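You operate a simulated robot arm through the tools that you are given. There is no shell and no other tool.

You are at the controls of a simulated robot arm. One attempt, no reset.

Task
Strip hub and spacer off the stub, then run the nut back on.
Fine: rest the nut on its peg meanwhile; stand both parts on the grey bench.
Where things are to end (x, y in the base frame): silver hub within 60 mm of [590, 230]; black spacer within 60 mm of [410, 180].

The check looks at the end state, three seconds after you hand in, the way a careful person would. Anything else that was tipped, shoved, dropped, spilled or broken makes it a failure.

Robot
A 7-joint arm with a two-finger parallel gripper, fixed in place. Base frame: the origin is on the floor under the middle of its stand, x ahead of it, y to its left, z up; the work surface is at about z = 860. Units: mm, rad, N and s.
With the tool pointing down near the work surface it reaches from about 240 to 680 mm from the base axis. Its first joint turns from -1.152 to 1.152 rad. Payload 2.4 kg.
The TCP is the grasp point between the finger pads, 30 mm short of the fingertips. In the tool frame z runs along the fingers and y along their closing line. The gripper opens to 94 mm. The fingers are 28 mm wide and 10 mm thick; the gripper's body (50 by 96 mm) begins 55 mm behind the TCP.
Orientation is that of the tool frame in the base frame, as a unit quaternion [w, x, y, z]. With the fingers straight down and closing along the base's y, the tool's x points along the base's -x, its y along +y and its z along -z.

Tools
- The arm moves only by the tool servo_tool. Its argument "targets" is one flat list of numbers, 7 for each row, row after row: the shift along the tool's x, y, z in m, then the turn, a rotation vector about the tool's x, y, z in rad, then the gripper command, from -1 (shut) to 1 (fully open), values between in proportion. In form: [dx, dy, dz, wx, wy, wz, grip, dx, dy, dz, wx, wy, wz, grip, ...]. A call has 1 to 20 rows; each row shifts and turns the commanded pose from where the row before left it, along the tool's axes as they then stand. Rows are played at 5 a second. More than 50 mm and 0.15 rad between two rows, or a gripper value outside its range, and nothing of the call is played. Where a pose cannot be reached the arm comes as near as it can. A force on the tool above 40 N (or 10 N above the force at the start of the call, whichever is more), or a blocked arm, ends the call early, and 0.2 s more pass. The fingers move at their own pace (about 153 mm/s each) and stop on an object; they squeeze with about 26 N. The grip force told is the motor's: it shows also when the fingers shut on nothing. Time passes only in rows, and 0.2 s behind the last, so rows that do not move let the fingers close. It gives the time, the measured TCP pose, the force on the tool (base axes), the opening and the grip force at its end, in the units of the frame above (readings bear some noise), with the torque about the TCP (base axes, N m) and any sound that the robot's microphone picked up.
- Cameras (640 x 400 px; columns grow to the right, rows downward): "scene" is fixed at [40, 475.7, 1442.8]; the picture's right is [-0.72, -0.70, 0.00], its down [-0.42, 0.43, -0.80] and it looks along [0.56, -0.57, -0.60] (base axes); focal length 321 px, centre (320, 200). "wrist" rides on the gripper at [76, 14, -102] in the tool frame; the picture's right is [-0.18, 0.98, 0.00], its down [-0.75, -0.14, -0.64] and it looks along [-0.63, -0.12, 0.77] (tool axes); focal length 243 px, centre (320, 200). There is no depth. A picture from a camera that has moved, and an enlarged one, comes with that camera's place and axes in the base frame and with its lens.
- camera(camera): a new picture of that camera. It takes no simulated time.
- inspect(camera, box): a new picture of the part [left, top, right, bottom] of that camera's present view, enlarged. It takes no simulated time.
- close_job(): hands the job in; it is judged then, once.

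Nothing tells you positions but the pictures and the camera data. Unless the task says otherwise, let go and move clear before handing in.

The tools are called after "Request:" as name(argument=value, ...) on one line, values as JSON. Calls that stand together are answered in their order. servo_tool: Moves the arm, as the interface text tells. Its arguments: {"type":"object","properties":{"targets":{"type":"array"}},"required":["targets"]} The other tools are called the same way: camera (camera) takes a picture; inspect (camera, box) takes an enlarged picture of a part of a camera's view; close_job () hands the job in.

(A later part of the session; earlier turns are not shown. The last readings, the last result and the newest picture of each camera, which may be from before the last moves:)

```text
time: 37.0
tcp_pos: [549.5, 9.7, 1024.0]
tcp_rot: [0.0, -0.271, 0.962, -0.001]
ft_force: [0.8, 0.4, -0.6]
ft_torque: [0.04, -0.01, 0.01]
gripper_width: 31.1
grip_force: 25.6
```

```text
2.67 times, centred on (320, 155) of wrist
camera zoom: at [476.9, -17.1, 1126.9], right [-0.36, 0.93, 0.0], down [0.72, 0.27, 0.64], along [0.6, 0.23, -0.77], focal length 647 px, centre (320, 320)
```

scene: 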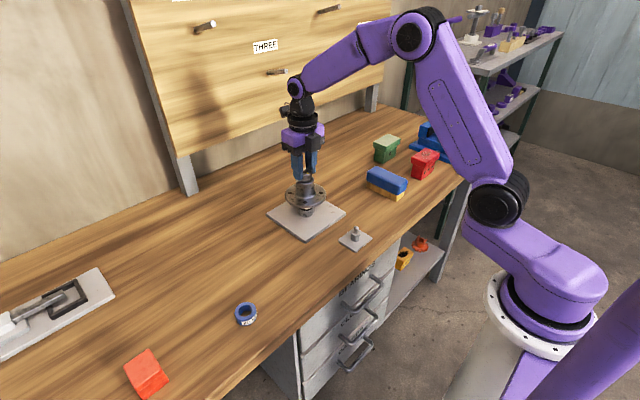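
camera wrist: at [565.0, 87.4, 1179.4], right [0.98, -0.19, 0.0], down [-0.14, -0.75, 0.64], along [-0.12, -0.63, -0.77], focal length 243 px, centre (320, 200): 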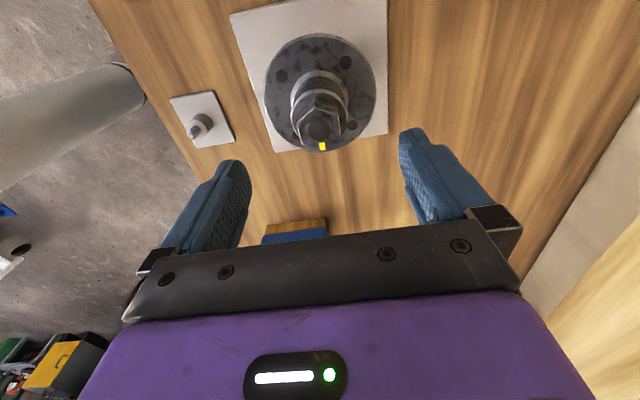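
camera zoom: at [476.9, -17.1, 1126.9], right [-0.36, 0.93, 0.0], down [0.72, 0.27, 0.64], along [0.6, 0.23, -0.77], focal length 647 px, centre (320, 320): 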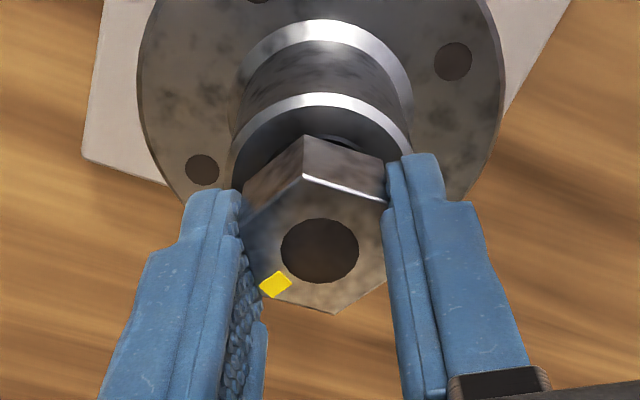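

The nut lifts with no resistance, so it's off the thread after just over one turn. I'll lift straight up and take it to the peg.

Request:
servo_tool(targets=[0, 0, -0.005, 0, 0, 0, -1, 0, 0, -0.01, 0, 0, 0, -1, 0, 0, -0.015, 0, 0, 0, -1, 0, 0, -0.02, 0, 0, 0, -1, 0, 0, -0.02, 0, 0, 0, -1, 0, 0, 0, 0, 0, 0, -1])

Request:
camera(camera="wrist")

Request:
inspect(camera="scene", box=[265, 120, 345, 220])

```text
time: 38.4
tcp_pos: [550.9, 9.4, 1093.1]
tcp_rot: [0.001, -0.271, 0.962, -0.001]
ft_force: [0.3, 0.3, 0.7]
ft_torque: [0.02, 0.01, -0.02]
gripper_width: 0.0
grip_force: 26.3
```

```text
taken
camera wrist: at [478.1, -17.7, 1196.6], right [-0.36, 0.93, 0.0], down [0.72, 0.27, 0.64], along [0.6, 0.23, -0.77], focal length 243 px, centre (320, 200)
```

wrist: 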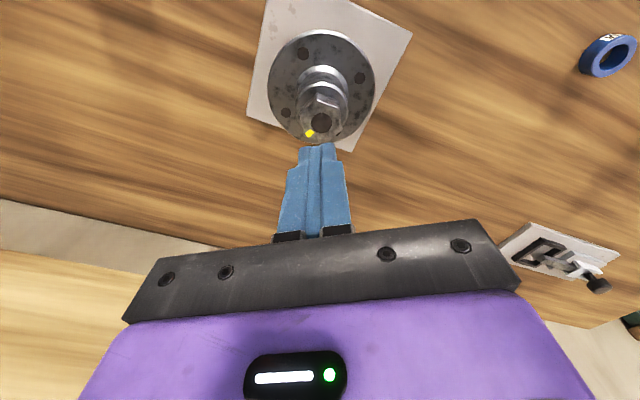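

```text
4.00 times, centred on (305, 170) of scene
camera zoom: at [40.0, 475.7, 1442.8], right [-0.72, -0.7, 0.0], down [-0.42, 0.43, -0.8], along [0.56, -0.57, -0.6], focal length 1285 px, centre (380, 320)
```

zoom: 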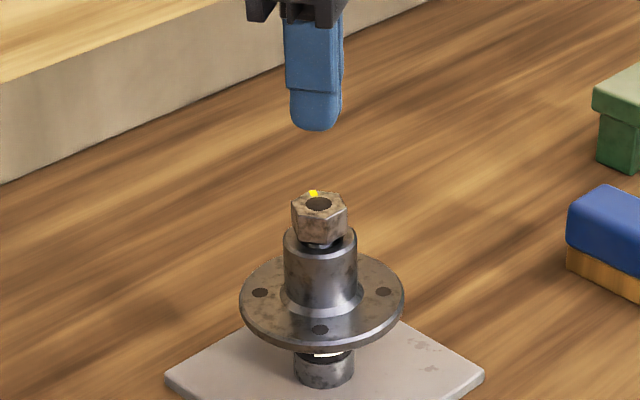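

The fingers slid off: the nut stayed on the stub, so it was still engaged. Nothing was disturbed; I'll zoom in to see how far it has risen.

Request:
inspect(camera="scene", box=[285, 160, 325, 200])

Request:
inspect(camera="wrist", box=[270, 50, 370, 150])

```text
10.00 times, centred on (305, 180) of scene
camera zoom: at [40.0, 475.7, 1442.8], right [-0.72, -0.7, 0.0], down [-0.42, 0.43, -0.8], along [0.56, -0.57, -0.6], focal length 3211 px, centre (470, 400)
```

zoom: 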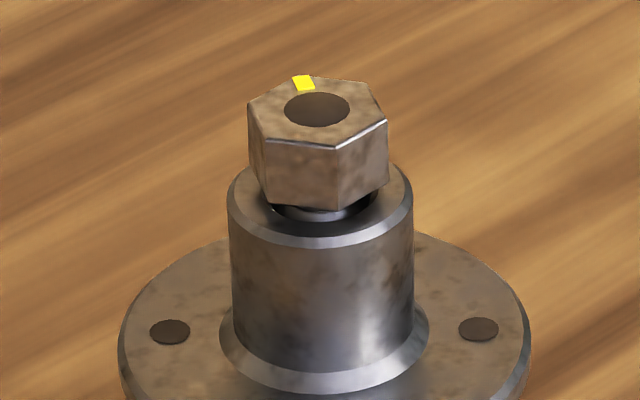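

```text
4.00 times, centred on (320, 100) of wrist
camera zoom: at [478.1, -17.7, 1196.6], right [-0.36, 0.93, 0.0], down [0.72, 0.27, 0.64], along [0.6, 0.23, -0.77], focal length 970 px, centre (320, 600)
```

zoom: 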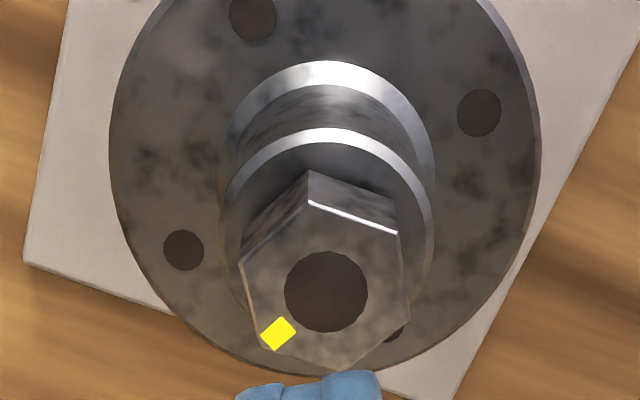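

The nut rose ~4 mm and is aligned with the gripper's current angle. I'll open, turn the wrist back clockwise by 180° and regrip for more turns.

Request:
servo_tool(targets=[0, 0, 0, 0, 0, 0.1309, 0.3, 0, 0, 0, 0, 0, 0.1309, 0.3, 0, 0, 0, 0, 0, 0.1309, 0.3, 0, 0, 0, 0, 0, 0.1309, 0.3, 0, 0, 0, 0, 0, 0.1309, 0.3, 0, 0, 0, 0, 0, 0.1309, 0.3, 0, 0, 0, 0, 0, 0.1309, 0.3, 0, 0, 0, 0, 0, 0.1309, 0.3, 0, 0, 0, 0, 0, 0.1309, 0.3, 0, 0, 0, 0, 0, 0.1309, 0.3, 0, 0, 0, 0, 0, 0.1309, 0.3, 0, 0, 0, 0, 0, 0.1309, 0.3, 0, 0, 0, 0, 0, 0.1309, 0.3, 0, 0, 0, 0, 0, 0.1309, 0.3, 0, 0, 0, 0, 0, 0.1309, 0.3, 0, 0, 0, 0, 0, 0.1309, 0.3, 0, 0, 0, 0, 0, 0.1309, 0.3, 0, 0, 0, 0, 0, 0.1309, 0.3, 0, 0, 0, 0, 0, 0.1309, 0.3, 0, 0, 0, 0, 0, 0.1309, 0.3])

Request:
servo_tool(targets=[0, 0, 0, 0, 0, 0.1309, 0.3, 0, 0, 0, 0, 0, 0.1309, 0.3, 0, 0, 0, 0, 0, 0.1309, 0.3, 0, 0, 0, 0, 0, 0.1309, 0.3, 0, 0, 0, 0, 0, 0, 0.3])

Request:
inspect(camera="wrist", box=[240, 30, 400, 180])

```text
time: 42.6
tcp_pos: [548.2, 10.4, 1094.7]
tcp_rot: [0.001, 0.859, 0.511, -0.001]
ft_force: [0.2, -0.4, -0.1]
ft_torque: [-0.04, -0.01, 0.01]
gripper_width: 61.1
grip_force: 0.0
```

```text
time: 43.8
tcp_pos: [550.4, 9.9, 1094.1]
tcp_rot: [0.002, 0.963, 0.27, 0.0]
ft_force: [0.6, 0.2, -0.2]
ft_torque: [0.0, 0.0, -0.01]
gripper_width: 60.9
grip_force: 0.0
```

```text
2.67 times, centred on (320, 105) of wrist
camera zoom: at [621.7, 38.4, 1197.2], right [0.36, -0.93, 0.0], down [-0.72, -0.27, 0.64], along [-0.6, -0.23, -0.77], focal length 647 px, centre (320, 453)
```

zoom: 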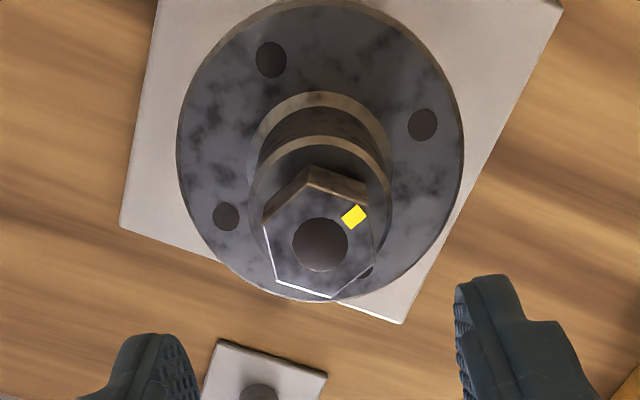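

θ ≈ 149° was reached and the fingers are aligned with the flats. I'll recentre and descend around the nut again.

Request:
servo_tool(targets=[0.0005, -0.0005, 0.02, 0, 0, 0, 0.2, 0, 0, 0.02, 0, 0, 0, 0.2, 0, 0, 0.02, 0, 0, 0, 0.2, 0, 0, 0.014, 0, 0, 0, 0.2, 0, 0, 0, 0, 0, 0, 0])

Request:
inspect(camera="wrist", box=[240, 80, 400, 230])

Request:
inspect(camera="scene", box=[280, 150, 330, 200])

```text
time: 45.0
tcp_pos: [550.1, 9.8, 1019.1]
tcp_rot: [0.001, 0.962, 0.272, 0.001]
ft_force: [-0.2, 0.5, -0.1]
ft_torque: [0.01, -0.01, -0.01]
gripper_width: 47.2
grip_force: 0.0
```

```text
2.67 times, centred on (320, 155) of wrist
camera zoom: at [622.4, 38.3, 1122.5], right [0.36, -0.93, 0.0], down [-0.72, -0.27, 0.64], along [-0.6, -0.23, -0.77], focal length 647 px, centre (320, 320)
```

zoom: 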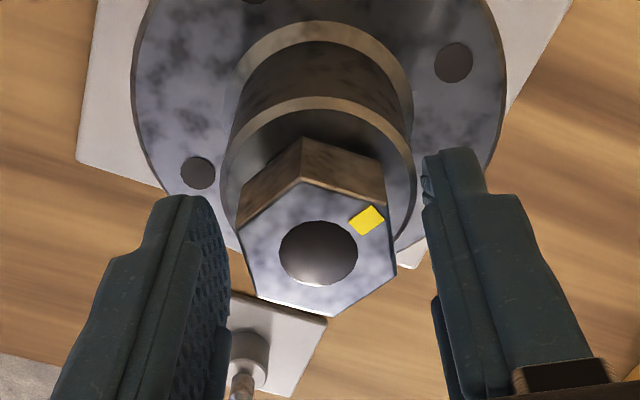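

```text
8.00 times, centred on (305, 175) of scene
camera zoom: at [40.0, 475.7, 1442.8], right [-0.72, -0.7, 0.0], down [-0.42, 0.43, -0.8], along [0.56, -0.57, -0.6], focal length 2569 px, centre (440, 400)
```

zoom: 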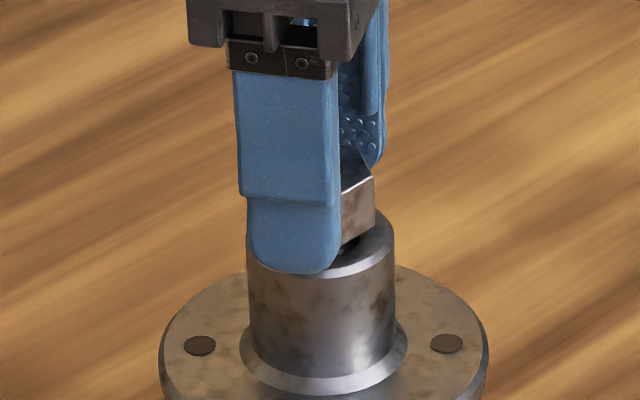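

Good engagement (about 18 mm of the nut). I'll close and run the next stroke.

Request:
servo_tool(targets=[0, 0, 0, 0, 0, 0, -0.5, 0, 0, 0, 0, 0, 0, -1, 0, 0, 0, 0, 0, 0, -1, 0, 0, -7e-05, 0, 0, -0.1309, -1, 0, 0, -7e-05, 0, 0, -0.1309, -1, 0, 0, -7e-05, 0, 0, -0.1309, -1, 0, 0, -7e-05, 0, 0, -0.1309, -1, 0, 0, -7e-05, 0, 0, -0.1309, -1, 0, 0, -7e-05, 0, 0, -0.1309, -1, 0, 0, -7e-05, 0, 0, -0.1309, -1, 0, 0, -7e-05, 0, 0, -0.1309, -1, 0, 0, -7e-05, 0, 0, -0.1309, -1, 0, 0, -7e-05, 0, 0, -0.1309, -1, 0, 0, -7e-05, 0, 0, -0.1309, -1, 0, 0, -7e-05, 0, 0, -0.1309, -1, 0, 0, -7e-05, 0, 0, -0.1309, -1, 0, 0, -7e-05, 0, 0, -0.1309, -1, 0, 0, -7e-05, 0, 0, -0.1309, -1, 0, 0, -7e-05, 0, 0, -0.1309, -1])

Request:
inspect(camera="wrist", box=[240, 80, 400, 230])

```text
time: 49.0
tcp_pos: [548.9, 10.2, 1022.2]
tcp_rot: [0.0, 0.244, 0.97, -0.001]
ft_force: [-1.6, -1.7, -0.2]
ft_torque: [-0.02, 0.02, -0.01]
gripper_width: 31.0
grip_force: 26.3
```

```text
2.67 times, centred on (320, 155) of wrist
camera zoom: at [489.1, 60.0, 1124.6], right [0.63, 0.78, 0.0], down [0.6, -0.48, 0.64], along [0.5, -0.4, -0.77], focal length 647 px, centre (320, 320)
```

zoom: 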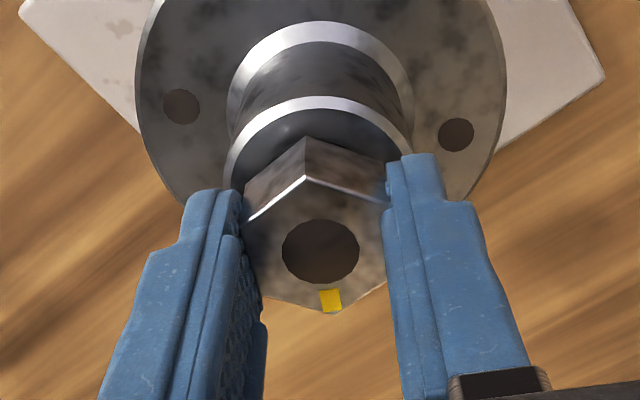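

Low forces; continuing the stroke.

Request:
servo_tool(targets=[0, 0, -7e-05, 0, 0, -0.1309, -1, 0, 0, -7e-05, 0, 0, -0.1309, -1, 0, 0, -7e-05, 0, 0, -0.1309, -1, 0, 0, -7e-05, 0, 0, -0.1309, -1, 0, 0, -7e-05, 0, 0, -0.1309, -1, 0, 0, -7e-05, 0, 0, -0.1309, -1, 0, 0, -7e-05, 0, 0, -0.1309, -1, 0, 0, -7e-05, 0, 0, -0.1309, -1, 0, 0, -7e-05, 0, 0, -0.1309, -1, 0, 0, -7e-05, 0, 0, -0.1309, -1, 0, 0, -7e-05, 0, 0, -0.1309, -1, 0, 0, -7e-05, 0, 0, -0.1309, -1, 0, 0, -7e-05, 0, 0, -0.1309, -1, 0, 0, -7e-05, 0, 0, -0.1309, -1, 0, 0, -7e-05, 0, 0, -0.1309, -1, 0, 0, -7e-05, 0, 0, -0.1309, -1, 0, 0, -7e-05, 0, 0, -0.1309, -1, 0, 0, -7e-05, 0, 0, -0.1309, -1, 0, 0, -7e-05, 0, 0, -0.1309, -1, 0, 0, -7e-05, 0, 0, -0.1309, -1])

Request:
inspect(camera="wrist", box=[240, 80, 400, 230])

Request:
inspect(camera="scene", box=[280, 150, 330, 200])

```text
time: 53.2
tcp_pos: [548.9, 10.8, 1022.6]
tcp_rot: [0.001, 0.873, -0.488, 0.0]
ft_force: [-5.2, -2.1, -0.3]
ft_torque: [0.04, -0.03, -0.42]
gripper_width: 36.1
grip_force: 26.1
```

```text
2.67 times, centred on (320, 155) of wrist
camera zoom: at [577.5, -60.7, 1126.6], right [-0.93, -0.36, 0.0], down [-0.27, 0.72, 0.64], along [-0.23, 0.6, -0.77], focal length 647 px, centre (320, 320)
```

zoom: 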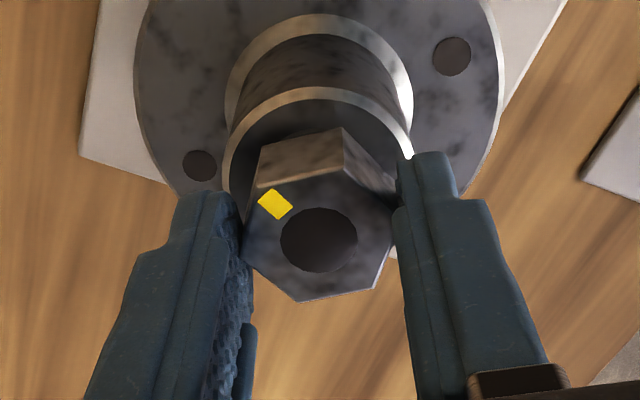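

```text
8.00 times, centred on (305, 175) of scene
camera zoom: at [39.8, 475.7, 1442.8], right [-0.72, -0.7, 0.0], down [-0.42, 0.43, -0.8], along [0.56, -0.57, -0.6], focal length 2569 px, centre (440, 400)
```

zoom: 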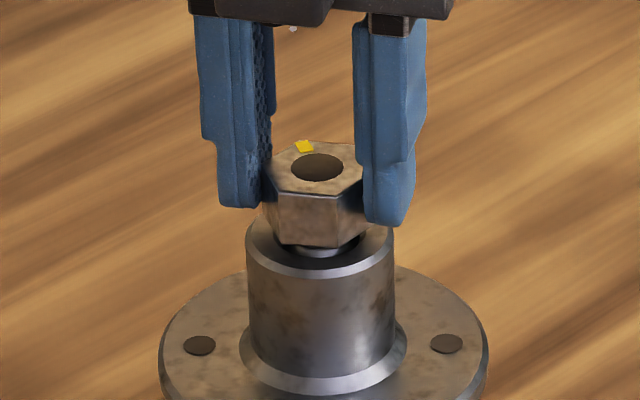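

The yellow mark shows the nut did not turn in this last stroke: the fingers cammed around it (36 mm = corners), so something blocked it. I'll open, realign by 30° with the flats and look closely before applying more torque.

Request:
servo_tool(targets=[0, 0, 0, 0, 0, 0, 0.2, 0, 0, 0, 0, 0, 0, 0.2, 0, 0, 0, 0, 0, 0.1309, 0.2, 0, 0, 0, 0, 0, 0.1309, 0.2, 0, 0, 0, 0, 0, 0.1309, 0.2, 0, 0, 0, 0, 0, 0.1309, 0.2, 0, 0, 0, 0, 0, 0, 0.2])

Request:
inspect(camera="wrist", box=[240, 80, 400, 230])

Request:
inspect(camera="scene", box=[280, 150, 330, 200])

```text
time: 54.8
tcp_pos: [550.2, 10.6, 1023.5]
tcp_rot: [0.001, 0.716, -0.699, 0.0]
ft_force: [0.0, 0.1, 0.1]
ft_torque: [-0.02, -0.03, 0.06]
gripper_width: 56.2
grip_force: 0.0
```

```text
2.67 times, centred on (320, 155) of wrist
camera zoom: at [537.6, -65.1, 1126.7], right [-0.99, 0.16, 0.0], down [0.12, 0.76, 0.64], along [0.1, 0.63, -0.77], focal length 647 px, centre (320, 320)
```

zoom: 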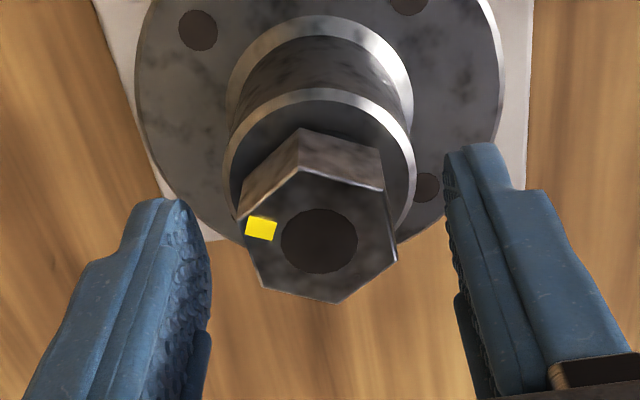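

```text
8.00 times, centred on (305, 175) of scene
camera zoom: at [40.0, 475.7, 1442.8], right [-0.72, -0.7, 0.0], down [-0.42, 0.43, -0.8], along [0.56, -0.57, -0.6], focal length 2569 px, centre (440, 400)
```

zoom: 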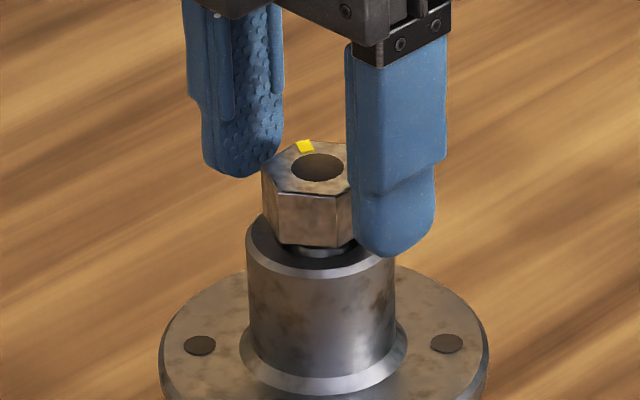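

Request:
servo_tool(targets=[0.0008, 0, 0.0015, 0, 0, 0, -0.4, 0, 0, 0, 0, 0, 0, -1, 0, 0, 0, 0, 0, 0, -1, 0, 0, 0, 0, 0, 0, -1])

Request:
servo_tool(targets=[0, 0, 0, 0, 0, -0.05, -1, 0, 0, 0, 0, 0, -0.05, -1, 0, 0, 0, 0, 0, 0, -1])

Request:
inspect(camera="wrist", box=[240, 80, 400, 230])

```text
time: 55.8
tcp_pos: [550.1, 11.1, 1022.6]
tcp_rot: [0.0, 0.717, -0.697, 0.002]
ft_force: [-4.4, 1.5, 14.6]
ft_torque: [0.07, 0.18, -0.01]
gripper_width: 31.3
grip_force: 26.5
```

```text
time: 56.6
tcp_pos: [550.7, 10.9, 1022.7]
tcp_rot: [0.0, 0.75, -0.661, 0.001]
ft_force: [3.0, 2.7, 6.2]
ft_torque: [0.19, -0.03, -0.64]
gripper_width: 31.1
grip_force: 26.3
```

```text
2.67 times, centred on (320, 155) of wrist
camera zoom: at [545.3, -66.2, 1125.6], right [-1.0, 0.06, 0.0], down [0.04, 0.77, 0.64], along [0.04, 0.64, -0.77], focal length 647 px, centre (320, 320)
```

zoom: 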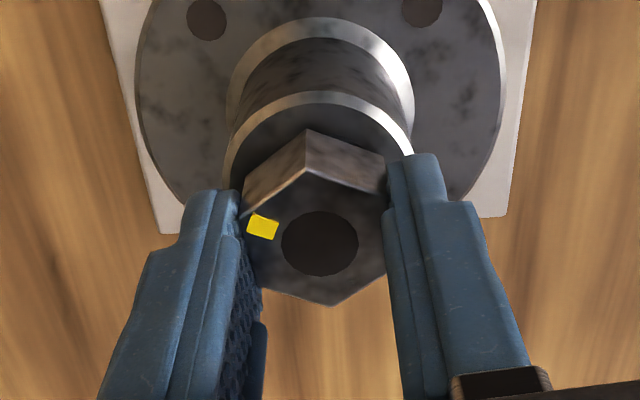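

Request:
servo_tool(targets=[0, 0, -0.0006, 0, 0, 0, -1, 0, 0, 0, 0, 0, 0, -1, 0, 0, 0, 0, 0, 0, -1])

Request:
servo_tool(targets=[0, 0, 0, 0, 0, -0.04, -1, 0, 0, 0, 0, 0, -0.04, -1, 0, 0, 0, 0, 0, 0, -1])

Request:
inspect(camera="wrist", box=[240, 80, 400, 230])

```text
time: 57.4
tcp_pos: [550.9, 11.0, 1022.7]
tcp_rot: [0.001, 0.751, -0.661, 0.001]
ft_force: [6.4, 3.5, -0.4]
ft_torque: [0.17, -0.24, -0.6]
gripper_width: 31.5
grip_force: 26.1
```

```text
time: 58.2
tcp_pos: [550.5, 8.8, 1023.7]
tcp_rot: [0.0, 0.776, -0.63, 0.001]
ft_force: [12.0, -1.4, -1.1]
ft_torque: [0.05, -0.13, -0.66]
gripper_width: 32.7
grip_force: 26.4
```

```text
2.67 times, centred on (320, 155) of wrist
camera zoom: at [551.7, -67.4, 1126.8], right [-1.0, -0.02, 0.0], down [-0.02, 0.77, 0.64], along [-0.01, 0.64, -0.77], focal length 647 px, centre (320, 320)
```

zoom: 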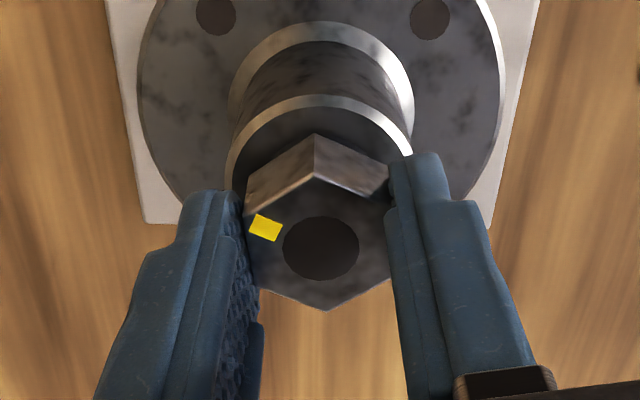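

The nut meets a firm stop here at ~0.65 N·m after roughly 1.2 turns. This may be the end of the thread travel, so I'll test a gentle axial pull in small steps.

Request:
servo_tool(targets=[0, 0, 0, 0, 0, 0.08, -1, 0, 0, 0, 0, 0, 0, -1, 0, 0, -0.001, 0, 0, 0, -1, 0, 0, 0, 0, 0, 0, -1])

Request:
servo_tool(targets=[0, 0, -0.001, 0, 0, 0, -1, 0, 0, 0, 0, 0, 0, -1])

Request:
inspect(camera="wrist", box=[240, 80, 400, 230])

```text
time: 59.2
tcp_pos: [550.7, 9.3, 1023.6]
tcp_rot: [0.001, 0.75, -0.661, 0.0]
ft_force: [7.5, 1.2, -0.2]
ft_torque: [0.01, -0.22, -0.28]
gripper_width: 32.1
grip_force: 26.1
```

```text
time: 59.8
tcp_pos: [550.0, 10.9, 1024.4]
tcp_rot: [0.001, 0.75, -0.661, 0.0]
ft_force: [5.1, 1.1, -7.4]
ft_torque: [0.0, -0.2, -0.35]
gripper_width: 31.8
grip_force: 26.2
```

```text
2.67 times, centred on (320, 155) of wrist
camera zoom: at [545.7, -66.4, 1127.1], right [-1.0, 0.06, 0.0], down [0.05, 0.77, 0.64], along [0.04, 0.64, -0.77], focal length 647 px, centre (320, 320)
```

zoom: 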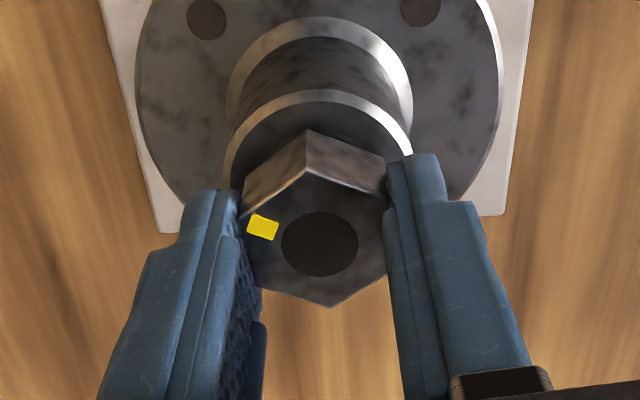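

Pulling gives a growing downward force, so it's still held axially. I'll go back down those 2 mm and test whether it turns freely clockwise.

Request:
servo_tool(targets=[0, 0, 0.002, 0, 0, 0, -1, 0, 0, 0, 0, 0, 0.06, -1, 0, 0, 0, 0, 0, 0.06, -1, 0, 0, 0, 0, 0, 0.06, -1, 0, 0, 0, 0, 0, 0, -1])

Request:
inspect(camera="wrist", box=[240, 80, 400, 230])

```text
time: 61.0
tcp_pos: [550.8, 10.7, 1023.6]
tcp_rot: [0.0, -0.687, 0.727, 0.0]
ft_force: [2.3, 1.5, 0.1]
ft_torque: [0.04, -0.04, -0.02]
gripper_width: 31.3
grip_force: 26.2
```

```text
2.67 times, centred on (320, 155) of wrist
camera zoom: at [531.6, -64.5, 1125.9], right [-0.97, 0.24, 0.0], down [0.18, 0.75, 0.64], along [0.15, 0.62, -0.77], focal length 647 px, centre (320, 320)
```

zoom: 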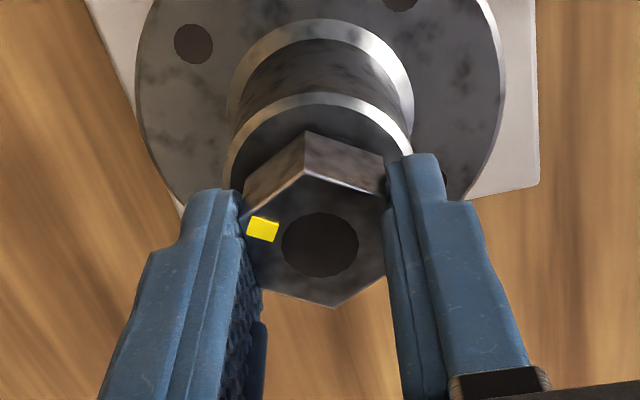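

Clockwise is free. I'll measure the axial play here, away from the stop, in small steps.

Request:
servo_tool(targets=[0, 0, -0.001, 0, 0, 0, -1, 0, 0, 0, 0, 0, 0, -1, 0, 0, 0, 0, 0, 0, -1])

Request:
servo_tool(targets=[0, 0, -0.001, 0, 0, 0, -1, 0, 0, 0, 0, 0, 0, -1, 0, 0, 0, 0, 0, 0, -1])

Request:
servo_tool(targets=[0, 0, -0.001, 0, 0, 0, -1, 0, 0, 0, 0, 0, 0, -1, 0, 0, 0, 0, 0, 0, -1])

Request:
inspect(camera="wrist", box=[240, 80, 400, 230])

Request:
inspect(camera="scene", box=[285, 160, 325, 200])

```text
time: 61.8
tcp_pos: [549.2, 11.2, 1022.5]
tcp_rot: [0.001, -0.689, 0.725, -0.001]
ft_force: [3.1, 3.0, -0.5]
ft_torque: [0.09, -0.08, 0.0]
gripper_width: 31.2
grip_force: 26.1
```

```text
time: 62.6
tcp_pos: [549.8, 10.9, 1024.3]
tcp_rot: [-0.001, -0.687, 0.726, -0.001]
ft_force: [8.9, 2.8, -8.6]
ft_torque: [0.09, -0.29, 0.0]
gripper_width: 31.2
grip_force: 26.2
```

```text
time: 63.4
tcp_pos: [550.6, 9.4, 1025.1]
tcp_rot: [-0.002, -0.687, 0.727, 0.0]
ft_force: [11.1, -0.1, -18.0]
ft_torque: [0.0, -0.29, -0.03]
gripper_width: 31.3
grip_force: 26.1
```

```text
2.67 times, centred on (320, 155) of wrist
camera zoom: at [531.7, -64.5, 1128.1], right [-0.97, 0.24, 0.0], down [0.18, 0.75, 0.64], along [0.15, 0.62, -0.77], focal length 647 px, centre (320, 320)
```

zoom: 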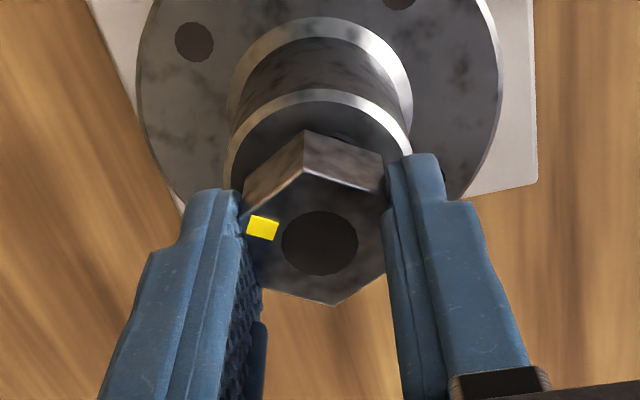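

```text
10.00 times, centred on (305, 180) of scene
camera zoom: at [40.6, 475.7, 1442.7], right [-0.72, -0.7, 0.0], down [-0.42, 0.43, -0.8], along [0.56, -0.57, -0.61], focal length 3211 px, centre (470, 400)
```

zoom: 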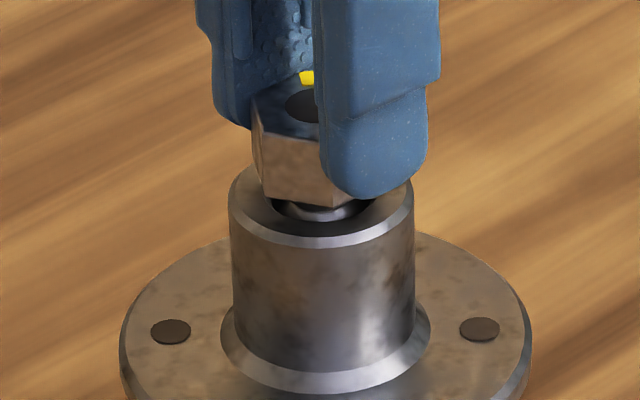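

The nut has ~1 mm axial play and then holds firmly, so it's still threaded. I'll ease the pull to a light upward bias and try counter-clockwise again in small steps to see if the stop passes when lightly lifted.

Request:
servo_tool(targets=[0, 0, 0.0014, 0, 0, 0, -1, 0, 0, 0, 0, 0, 0, -1, 0, 0, 0, 0, 0, 0, -1])

Request:
servo_tool(targets=[0, 0, 0, 0, 0, -0.06, -1, 0, 0, 0, 0, 0, -0.06, -1, 0, 0, 0, 0, 0, 0, -1])

Request:
servo_tool(targets=[0, 0, 0, 0, 0, -0.06, -1, 0, 0, 0, 0, 0, 0, -1, 0, 0, 0, 0, 0, 0, -1])

```text
time: 64.2
tcp_pos: [549.1, 9.1, 1024.5]
tcp_rot: [-0.001, -0.688, 0.726, 0.0]
ft_force: [5.5, -1.6, -1.6]
ft_torque: [-0.1, -0.15, -0.01]
gripper_width: 31.3
grip_force: 25.8
```

```text
time: 65.0
tcp_pos: [550.4, 8.7, 1023.5]
tcp_rot: [0.0, 0.731, -0.682, 0.001]
ft_force: [9.2, 0.1, -1.6]
ft_torque: [-0.09, -0.2, -0.02]
gripper_width: 31.5
grip_force: 26.6
```

```text
time: 65.8
tcp_pos: [551.7, 9.7, 1025.0]
tcp_rot: [0.0, 0.75, -0.662, 0.001]
ft_force: [9.3, -1.2, -1.6]
ft_torque: [-0.01, -0.24, -0.63]
gripper_width: 31.3
grip_force: 25.7
```

It's a hard stop at about 425° from the start, independent of a light lift. I'll back off clockwise with matching descent to check the thread still behaves normally.

Request:
servo_tool(targets=[0.0, 0.001, 0.0005, 0, 0, 0.1309, -1, 0, 0, 7e-05, 0, 0, 0.1309, -1, 0, 0, 7e-05, 0, 0, 0.1309, -1, 0, 0, 7e-05, 0, 0, 0.1309, -1, 0, 0, 7e-05, 0, 0, 0.1309, -1, 0, 0, 7e-05, 0, 0, 0.1309, -1, 0, 0, 7e-05, 0, 0, 0.1309, -1, 0, 0, 7e-05, 0, 0, 0.1309, -1, 0, 0, 0, 0, 0, 0, -1])

Request:
inspect(camera="wrist", box=[240, 80, 400, 230])

Request:
inspect(camera="scene", box=[285, 160, 325, 200])

```text
time: 67.8
tcp_pos: [549.8, 8.9, 1023.0]
tcp_rot: [0.0, -0.318, 0.948, 0.0]
ft_force: [11.6, 0.2, 0.7]
ft_torque: [0.03, -0.3, -0.02]
gripper_width: 31.4
grip_force: 25.6
```

```text
2.67 times, centred on (320, 155) of wrist
camera zoom: at [480.2, -23.9, 1126.1], right [-0.45, 0.89, 0.0], down [0.69, 0.34, 0.64], along [0.58, 0.29, -0.77], focal length 647 px, centre (320, 320)
```

zoom: 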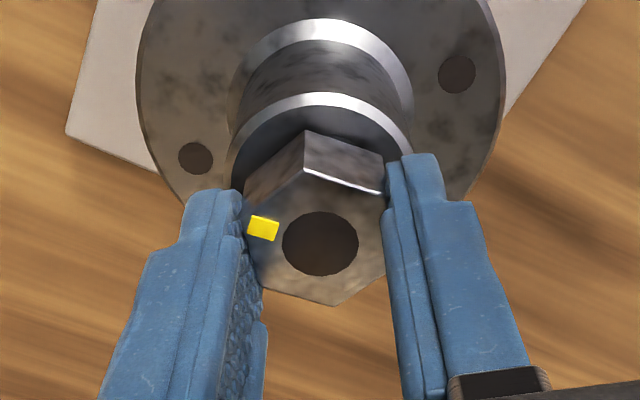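

```text
10.00 times, centred on (305, 180) of scene
camera zoom: at [40.3, 475.7, 1442.8], right [-0.72, -0.7, 0.0], down [-0.42, 0.43, -0.8], along [0.56, -0.57, -0.6], focal length 3211 px, centre (470, 400)
```

zoom: 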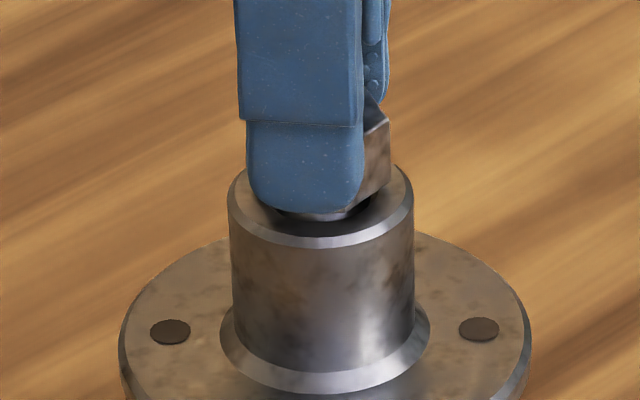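

Request:
servo_tool(targets=[-0.0011, -0.0008, 0, 0, 0, 0, -1, 0, 0, 0, 0, 0, 0, -1, 0, 0, 0, 0, 0, 0, -1])

Request:
servo_tool(targets=[0, 0, 0, 0, 0, 0.1309, -1, 0, 0, 0, 0, 0, 0.1309, -1, 0, 0, 0, 0, 0, 0.1309, -1, 0, 0, 0, 0, 0, 0.1309, -1, 0, 0, 0, 0, 0, 0.1309, -1, 0, 0, 0, 0, 0, 0.1309, -1, 0, 0, 0, 0, 0, 0.1309, -1, 0, 0, 0, 0, 0, 0.1309, -1, 0, 0, 0, 0, 0, 0, -1])

```text
time: 68.6
tcp_pos: [549.7, 10.1, 1024.1]
tcp_rot: [-0.001, -0.32, 0.947, -0.001]
ft_force: [1.2, 1.7, -0.5]
ft_torque: [0.23, -0.36, -0.03]
gripper_width: 31.5
grip_force: 25.5
```

```text
time: 70.6
tcp_pos: [550.9, 10.7, 1023.7]
tcp_rot: [-0.001, 0.198, 0.98, 0.0]
ft_force: [-7.3, 5.2, -3.3]
ft_torque: [0.25, 0.3, -0.02]
gripper_width: 31.2
grip_force: 25.6
```

The thread still behaves normally clockwise, so the stop is real. I'll let go, back off and tilt the wrist for a side view under the nut to understand what limits it.

Request:
servo_tool(targets=[0, 0, 0, 0, 0, 0, 0.3, 0, 0, 0, 0, 0, 0, 0.3, 0, 0, -0.02, 0, 0, 0, 0.3, 0, 0, -0.02, 0, 0, 0, 0.3, 0, 0, -0.02, 0, 0, -0.13, 0.3, 0, 0, 0, 0, 0, -0.13, 0.3, 0, 0, 0, 0, 0, -0.138, 0.3, 0.03, 0, 0, 0, 0, 0, 0.3, 0.03, 0, 0, 0, 0, 0, 0.3, 0.03, 0, 0, 0, 0, 0, 0.3, 0.03, 0, 0, 0, 0, 0, 0.3, 0, 0, 0, 0, 0, 0, 0.3])

Request:
camera(camera="wrist")

```text
time: 73.2
tcp_pos: [428.9, 11.0, 1083.3]
tcp_rot: [-0.001, -0.001, 1.0, -0.001]
ft_force: [0.1, -0.3, 0.9]
ft_torque: [0.01, 0.04, -0.04]
gripper_width: 61.1
grip_force: 0.1
```

```text
taken
camera wrist: at [352.8, 25.7, 1186.2], right [0.18, 0.98, 0.0], down [0.75, -0.14, 0.64], along [0.63, -0.12, -0.77], focal length 243 px, centre (320, 200)
```

wrist: 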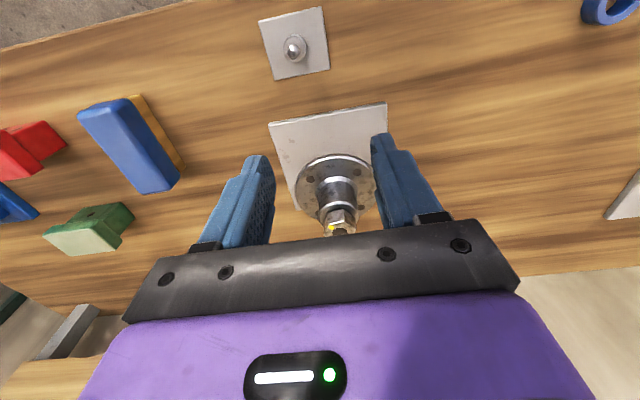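

Request:
servo_tool(targets=[0, 0, 0.03, 0, 0, 0, 1, 0, 0, 0.03, 0, 0, 0, 1, 0, 0, 0.025, 0, -0.1, 0, 1, 0, 0, 0, 0, -0.14, 0, 1, 0, 0, 0, 0, -0.14, 0, 1, 0, 0, 0, 0, -0.14, 0, 1, 0, 0, 0, 0, -0.14, 0, 1, 0, 0, 0, 0, 0, 0, 1])

Request:
camera(camera="wrist")

```text
time: 75.0
tcp_pos: [438.9, 7.3, 999.3]
tcp_rot: [0.291, 0.0, 0.957, -0.007]
ft_force: [0.6, 0.1, 0.2]
ft_torque: [-0.02, -0.03, 0.02]
gripper_width: 93.8
grip_force: 0.0
out of reach, approached as far as the arm can: row 6, 7
```

```text
taken
camera wrist: at [319.3, 23.2, 1042.2], right [0.16, 0.98, 0.09], down [0.27, -0.13, 0.96], along [0.95, -0.13, -0.28], focal length 243 px, centre (320, 200)
```

wrist: 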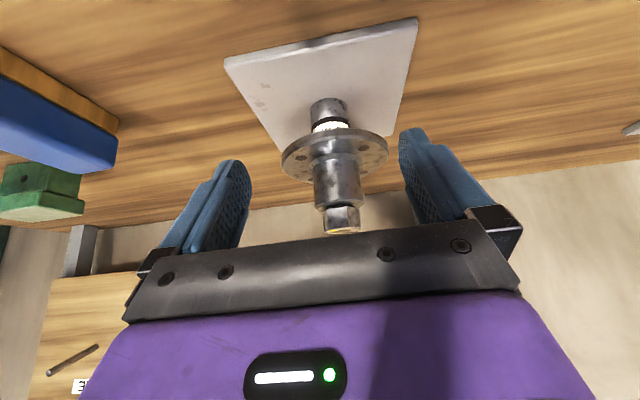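

Request:
inspect(camera="wrist", box=[270, 85, 400, 240])

Request:
inspect(camera="wrist", box=[305, 170, 375, 240])

Request:
inspect(camera="wrist", box=[290, 90, 370, 150])

```text
2.58 times, centred on (335, 162) of wrist
camera zoom: at [319.3, 23.2, 1042.2], right [0.16, 0.98, 0.09], down [0.27, -0.13, 0.96], along [0.95, -0.13, -0.28], focal length 626 px, centre (281, 297)
```

zoom: 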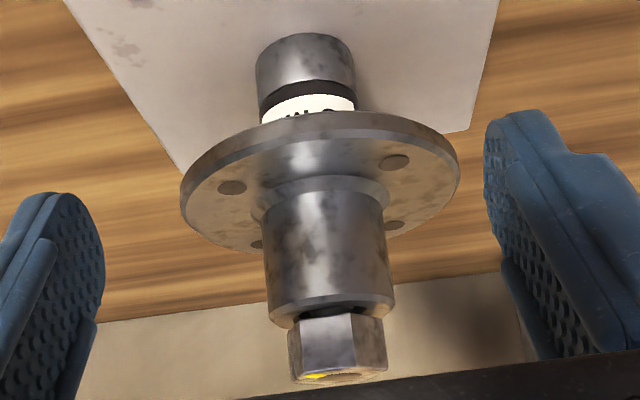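

```text
5.71 times, centred on (340, 205) of wrist
camera zoom: at [319.3, 23.2, 1042.2], right [0.16, 0.98, 0.09], down [0.27, -0.13, 0.96], along [0.95, -0.13, -0.28], focal length 1386 px, centre (206, 171)
```

zoom: 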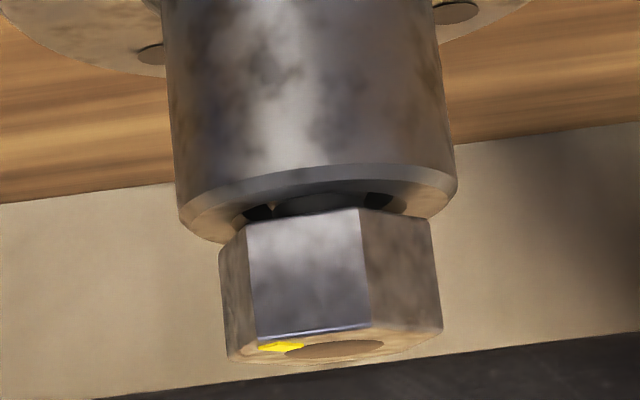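

```text
6.67 times, centred on (330, 120) of wrist
camera zoom: at [319.3, 23.2, 1042.2], right [0.16, 0.98, 0.09], down [0.27, -0.13, 0.96], along [0.95, -0.13, -0.28], focal length 1618 px, centre (253, 733)
```

zoom: 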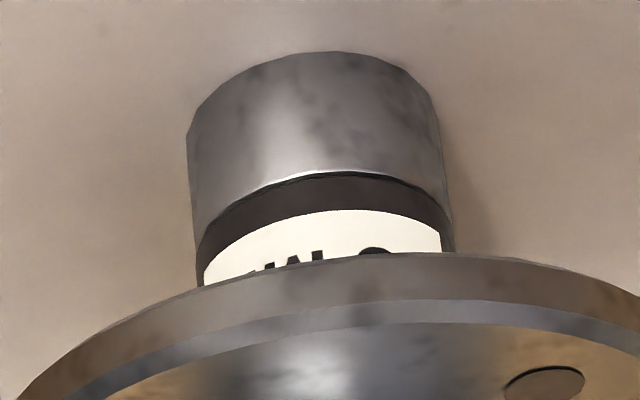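

The side view shows the nut raised a few mm on a ~20 mm dark stub, with the black spacer carrying a white label band under the flange. Nothing visibly blocks the nut, so I'll untilt, come back above it and retry with a careful pull exactly at the end of the turn.

Request:
servo_tool(targets=[0, 0, 0, 0, 0.14, 0, 1, 0, 0, 0, 0, 0.14, 0, 1, 0, 0, 0, 0, 0.14, 0, 1, 0, 0, 0, 0, 0.14, 0, 1, 0, 0, 0, 0, 0.1, 0, 1, 0, 0, -0.03, 0, 0, 0, 1, 0, 0, -0.03, 0, 0, 0, 1, 0, 0, -0.025, 0, 0, 0, 1, 0, 0, 0, 0, 0, 0, 1])

Request:
camera(camera="wrist")

```text
time: 77.0
tcp_pos: [449.1, 3.2, 1086.6]
tcp_rot: [0.017, 0.006, 1.0, -0.012]
ft_force: [0.0, 0.1, -0.2]
ft_torque: [0.01, -0.01, -0.03]
gripper_width: 94.0
grip_force: 0.0
out of reach, approached as far as the arm can: row 2
```

```text
taken
camera wrist: at [369.9, 20.9, 1185.5], right [0.2, 0.98, -0.02], down [0.73, -0.14, 0.67], along [0.65, -0.14, -0.74], focal length 243 px, centre (320, 200)
```

wrist: 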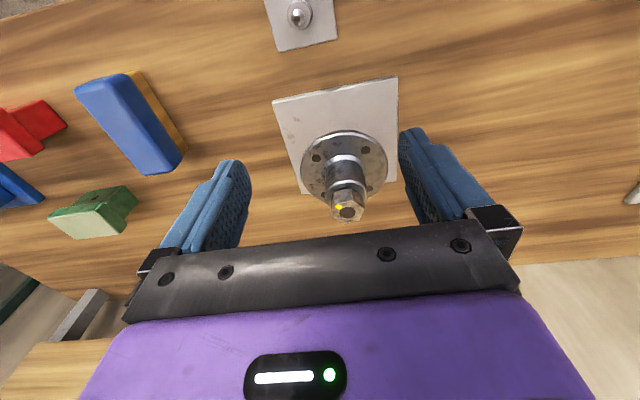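

Request:
servo_tool(targets=[0, 0, 0, -0.0238, 0.0341, 0, 1, -0.03, 0.0024, 0, 0, 0, 0, 1, -0.03, 0.0024, 0, 0, 0, 0, 1, -0.041, 0.0024, 0, 0, 0, 0, 1, 0, 0, 0, 0, 0, 0.13, 0.3, 0, 0, 0, 0, 0, 0.13, 0.3, 0, 0, 0, 0, 0, 0.13, 0.3, 0, 0, 0, 0, 0, 0.13, 0.3, 0, 0, 0, 0, 0, 0.13, 0.3, 0, 0, 0, 0, 0, 0.13, 0.3, 0, 0, 0, 0, 0, 0.13, 0.3, 0, 0, 0, 0, 0, 0.13, 0.3, 0, 0, 0, 0, 0, 0.13, 0.3, 0, 0, 0, 0, 0, 0.13, 0.3, 0, 0, 0, 0, 0, 0.133, 0.3, 0, 0, 0, 0, 0, 0, 0.3])

Request:
inspect(camera="wrist", box=[240, 30, 400, 180])

```text
time: 80.4
tcp_pos: [550.3, 7.8, 1085.5]
tcp_rot: [0.0, 0.662, 0.749, 0.001]
ft_force: [-1.0, -1.0, 0.3]
ft_torque: [0.0, 0.01, 0.0]
gripper_width: 61.2
grip_force: 0.0
```

```text
2.67 times, centred on (320, 105) of wrist
camera zoom: at [555.4, 86.0, 1187.9], right [1.0, -0.06, 0.0], down [-0.05, -0.77, 0.64], along [-0.04, -0.64, -0.77], focal length 647 px, centre (320, 453)
```

zoom: 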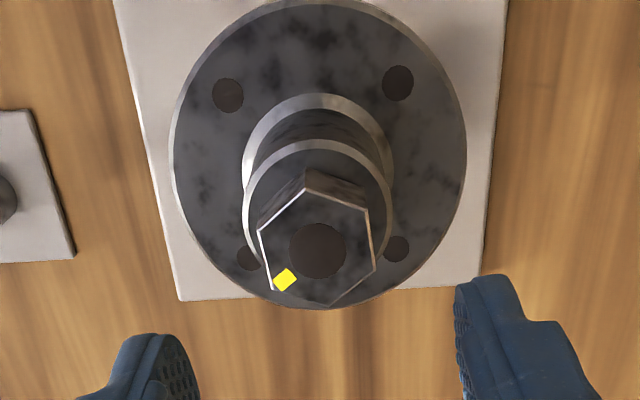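

Request:
servo_tool(targets=[0.001, -0.0009, 0.02, 0, 0, 0, 0.2, 0, 0, 0.02, 0, 0, 0, 0.2, 0, 0, 0.02, 0, 0, 0, 0.2, 0, 0, 0.007, 0, 0, 0, 0, 0, 0, 0, 0, 0, 0, 0])

Request:
inspect(camera="wrist", box=[240, 80, 400, 230])

```text
time: 81.6
tcp_pos: [549.3, 9.2, 1018.5]
tcp_rot: [0.0, 0.662, 0.75, 0.0]
ft_force: [-0.1, -0.1, 0.5]
ft_torque: [-0.01, 0.01, -0.03]
gripper_width: 47.0
grip_force: 0.1
```

```text
2.67 times, centred on (320, 155) of wrist
camera zoom: at [554.5, 88.1, 1120.6], right [1.0, -0.06, 0.0], down [-0.05, -0.77, 0.64], along [-0.04, -0.64, -0.77], focal length 647 px, centre (320, 320)
```

zoom: 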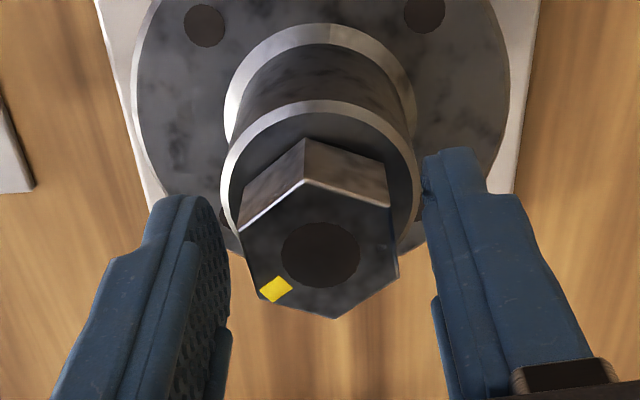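

Request:
servo_tool(targets=[0, 0, 0, 0, 0, 0, -0.5, 0, 0, 0, 0, 0, 0, -1, 0, 0, 0, 0, 0, 0, -1, 0, 0, -7e-05, 0, 0, -0.1309, -1, 0, 0, -7e-05, 0, 0, -0.1309, -1, 0, 0, -7e-05, 0, 0, -0.1309, -1, 0, 0, -7e-05, 0, 0, -0.1309, -1, 0, 0, -7e-05, 0, 0, -0.1309, -1, 0, 0, -7e-05, 0, 0, -0.1309, -1, 0, 0, -7e-05, 0, 0, -0.1309, -1, 0, 0, -7e-05, 0, 0, -0.1309, -1, 0, 0, -7e-05, 0, 0, -0.1309, -1, 0, 0, -7e-05, 0, 0, -0.1309, -1, 0, 0, -7e-05, 0, 0, -0.1309, -1, 0, 0, -7e-05, 0, 0, -0.1309, -1, 0, 0, -7e-05, 0, 0, -0.1309, -1, 0, 0, -7e-05, 0, 0, -0.1309, -1, 0, 0, -7e-05, 0, 0, -0.1309, -1, 0, 0, 0, 0, 0, 0, -1])

Request:
servo_tool(targets=[0, 0, 0, 0, 0, -0.08, -1, 0, 0, 0, 0, 0, 0, -1, 0, 0, 0, 0, 0, 0, -1])

Request:
servo_tool(targets=[0, 0, 0, 0, 0, -0.06, -1, 0, 0, 0, 0, 0, 0, -1, 0, 0, 0, 0, 0, 0, -1])

```text
time: 85.6
tcp_pos: [550.2, 11.1, 1018.9]
tcp_rot: [0.0, -0.257, 0.966, 0.0]
ft_force: [6.2, 12.6, 2.3]
ft_torque: [0.32, -0.25, -0.01]
gripper_width: 31.2
grip_force: 26.2
```

```text
time: 86.4
tcp_pos: [549.4, 8.3, 1018.2]
tcp_rot: [0.0, -0.294, 0.956, 0.0]
ft_force: [-0.2, 2.4, -0.5]
ft_torque: [0.05, 0.02, 0.01]
gripper_width: 31.4
grip_force: 25.7
```

```text
time: 87.2
tcp_pos: [549.7, 8.5, 1019.0]
tcp_rot: [-0.001, -0.324, 0.946, 0.0]
ft_force: [-0.4, 0.5, -1.1]
ft_torque: [0.01, 0.03, -0.02]
gripper_width: 31.3
grip_force: 25.9
```

The side forces suddenly vanished around 425°, which suggests the thread has just let go. This time I'll lift very slowly in 1–2 mm steps, watching force and the nut.

Request:
servo_tool(targets=[0, 0, -0.001, 0, 0, 0, -1, 0, 0, 0, 0, 0, 0, -1, 0, 0, -0.001, 0, 0, 0, -1, 0, 0, 0, 0, 0, 0, -1])

Request:
servo_tool(targets=[0, 0, -0.001, 0, 0, 0, -1, 0, 0, 0, 0, 0, 0, -1, 0, 0, -0.001, 0, 0, 0, -1, 0, 0, 0, 0, 0, 0, -1])

Request:
inspect(camera="wrist", box=[240, 80, 400, 230])

Request:
inspect(camera="scene", box=[285, 160, 325, 200])

```text
time: 88.2
tcp_pos: [549.9, 8.1, 1021.4]
tcp_rot: [0.0, -0.323, 0.947, 0.0]
ft_force: [-1.7, 0.1, -1.3]
ft_torque: [-0.01, 0.0, -0.01]
gripper_width: 31.1
grip_force: 26.1
```

```text
time: 89.2
tcp_pos: [549.1, 9.2, 1022.7]
tcp_rot: [0.0, -0.323, 0.946, 0.0]
ft_force: [-0.3, 0.3, -0.8]
ft_torque: [-0.01, 0.02, 0.0]
gripper_width: 31.3
grip_force: 26.2
```

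```text
2.67 times, centred on (320, 155) of wrist
camera zoom: at [480.9, -25.5, 1126.3], right [-0.45, 0.89, 0.0], down [0.68, 0.35, 0.64], along [0.57, 0.29, -0.77], focal length 647 px, centre (320, 320)
```

zoom: 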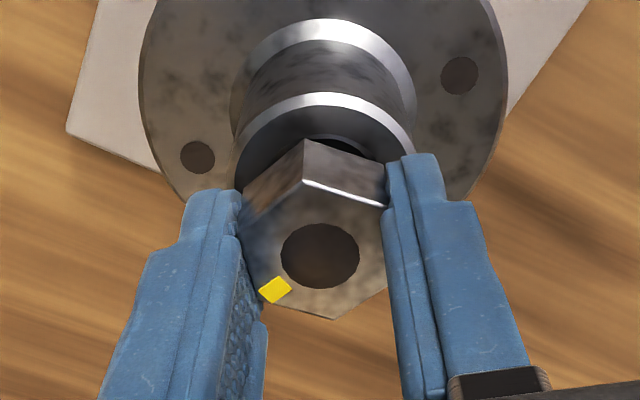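

```text
10.00 times, centred on (305, 180) of scene
camera zoom: at [40.0, 475.7, 1442.8], right [-0.72, -0.7, 0.0], down [-0.42, 0.43, -0.8], along [0.56, -0.57, -0.6], focal length 3211 px, centre (470, 400)
```

zoom: 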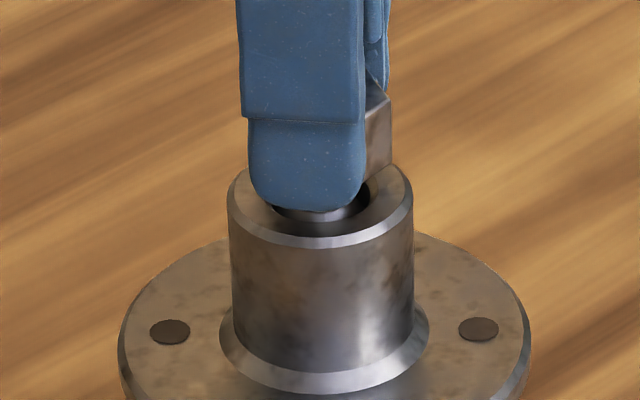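

The nut follows the gripper 4 mm up with zero force, so it's free of the thread. I'll nudge toward the stub axis (where the side load was pointing) and keep lifting slowly.

Request:
servo_tool(targets=[-0.0012, 0.0005, 0, 0, 0, 0, -1, 0, 0, 0, 0, 0, 0, -1, 0, 0, -0.001, 0, 0, 0, -1, 0, 0, -0.001, 0, 0, 0, -1, 0, 0, -0.001, 0, 0, 0, -1, 0, 0, 0, 0, 0, 0, -1])

Request:
servo_tool(targets=[0, 0, -0.0015, 0, 0, 0, -1, 0, 0, -0.0015, 0, 0, 0, -1, 0, 0, -0.0015, 0, 0, 0, -1, 0, 0, 0, 0, 0, 0, -1])

Request:
inspect(camera="wrist", box=[240, 80, 400, 230])

Request:
inspect(camera="scene", box=[285, 160, 325, 200])

```text
time: 90.6
tcp_pos: [551.4, 9.4, 1025.7]
tcp_rot: [0.0, -0.323, 0.946, 0.0]
ft_force: [0.3, -0.6, -0.4]
ft_torque: [0.0, 0.0, 0.01]
gripper_width: 31.2
grip_force: 25.9
```

```text
time: 91.6
tcp_pos: [550.6, 9.9, 1030.3]
tcp_rot: [0.0, -0.323, 0.946, 0.0]
ft_force: [-0.3, -0.1, -1.1]
ft_torque: [-0.02, -0.02, -0.02]
gripper_width: 31.0
grip_force: 25.8
```

```text
2.67 times, centred on (320, 155) of wrist
camera zoom: at [481.8, -24.6, 1133.0], right [-0.45, 0.89, 0.0], down [0.68, 0.35, 0.64], along [0.57, 0.29, -0.77], focal length 647 px, centre (320, 320)
```

zoom: 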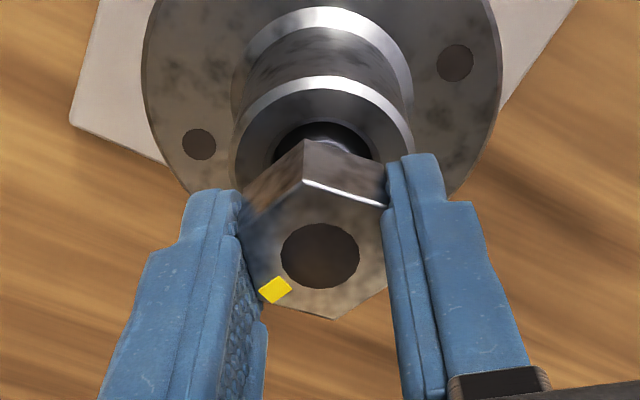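

```text
10.00 times, centred on (305, 180) of scene
camera zoom: at [40.0, 475.7, 1442.8], right [-0.72, -0.7, 0.0], down [-0.42, 0.43, -0.8], along [0.56, -0.57, -0.6], focal length 3211 px, centre (470, 400)
```

zoom: 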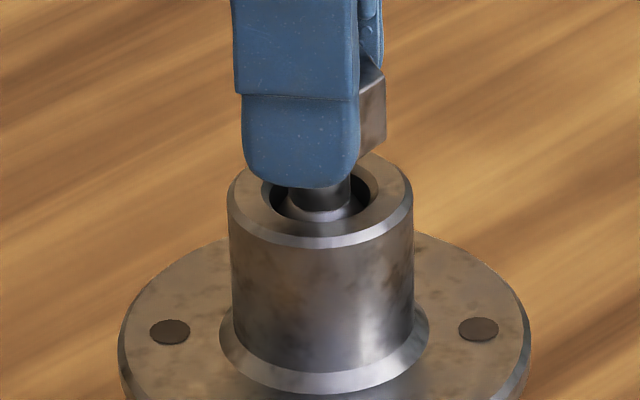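

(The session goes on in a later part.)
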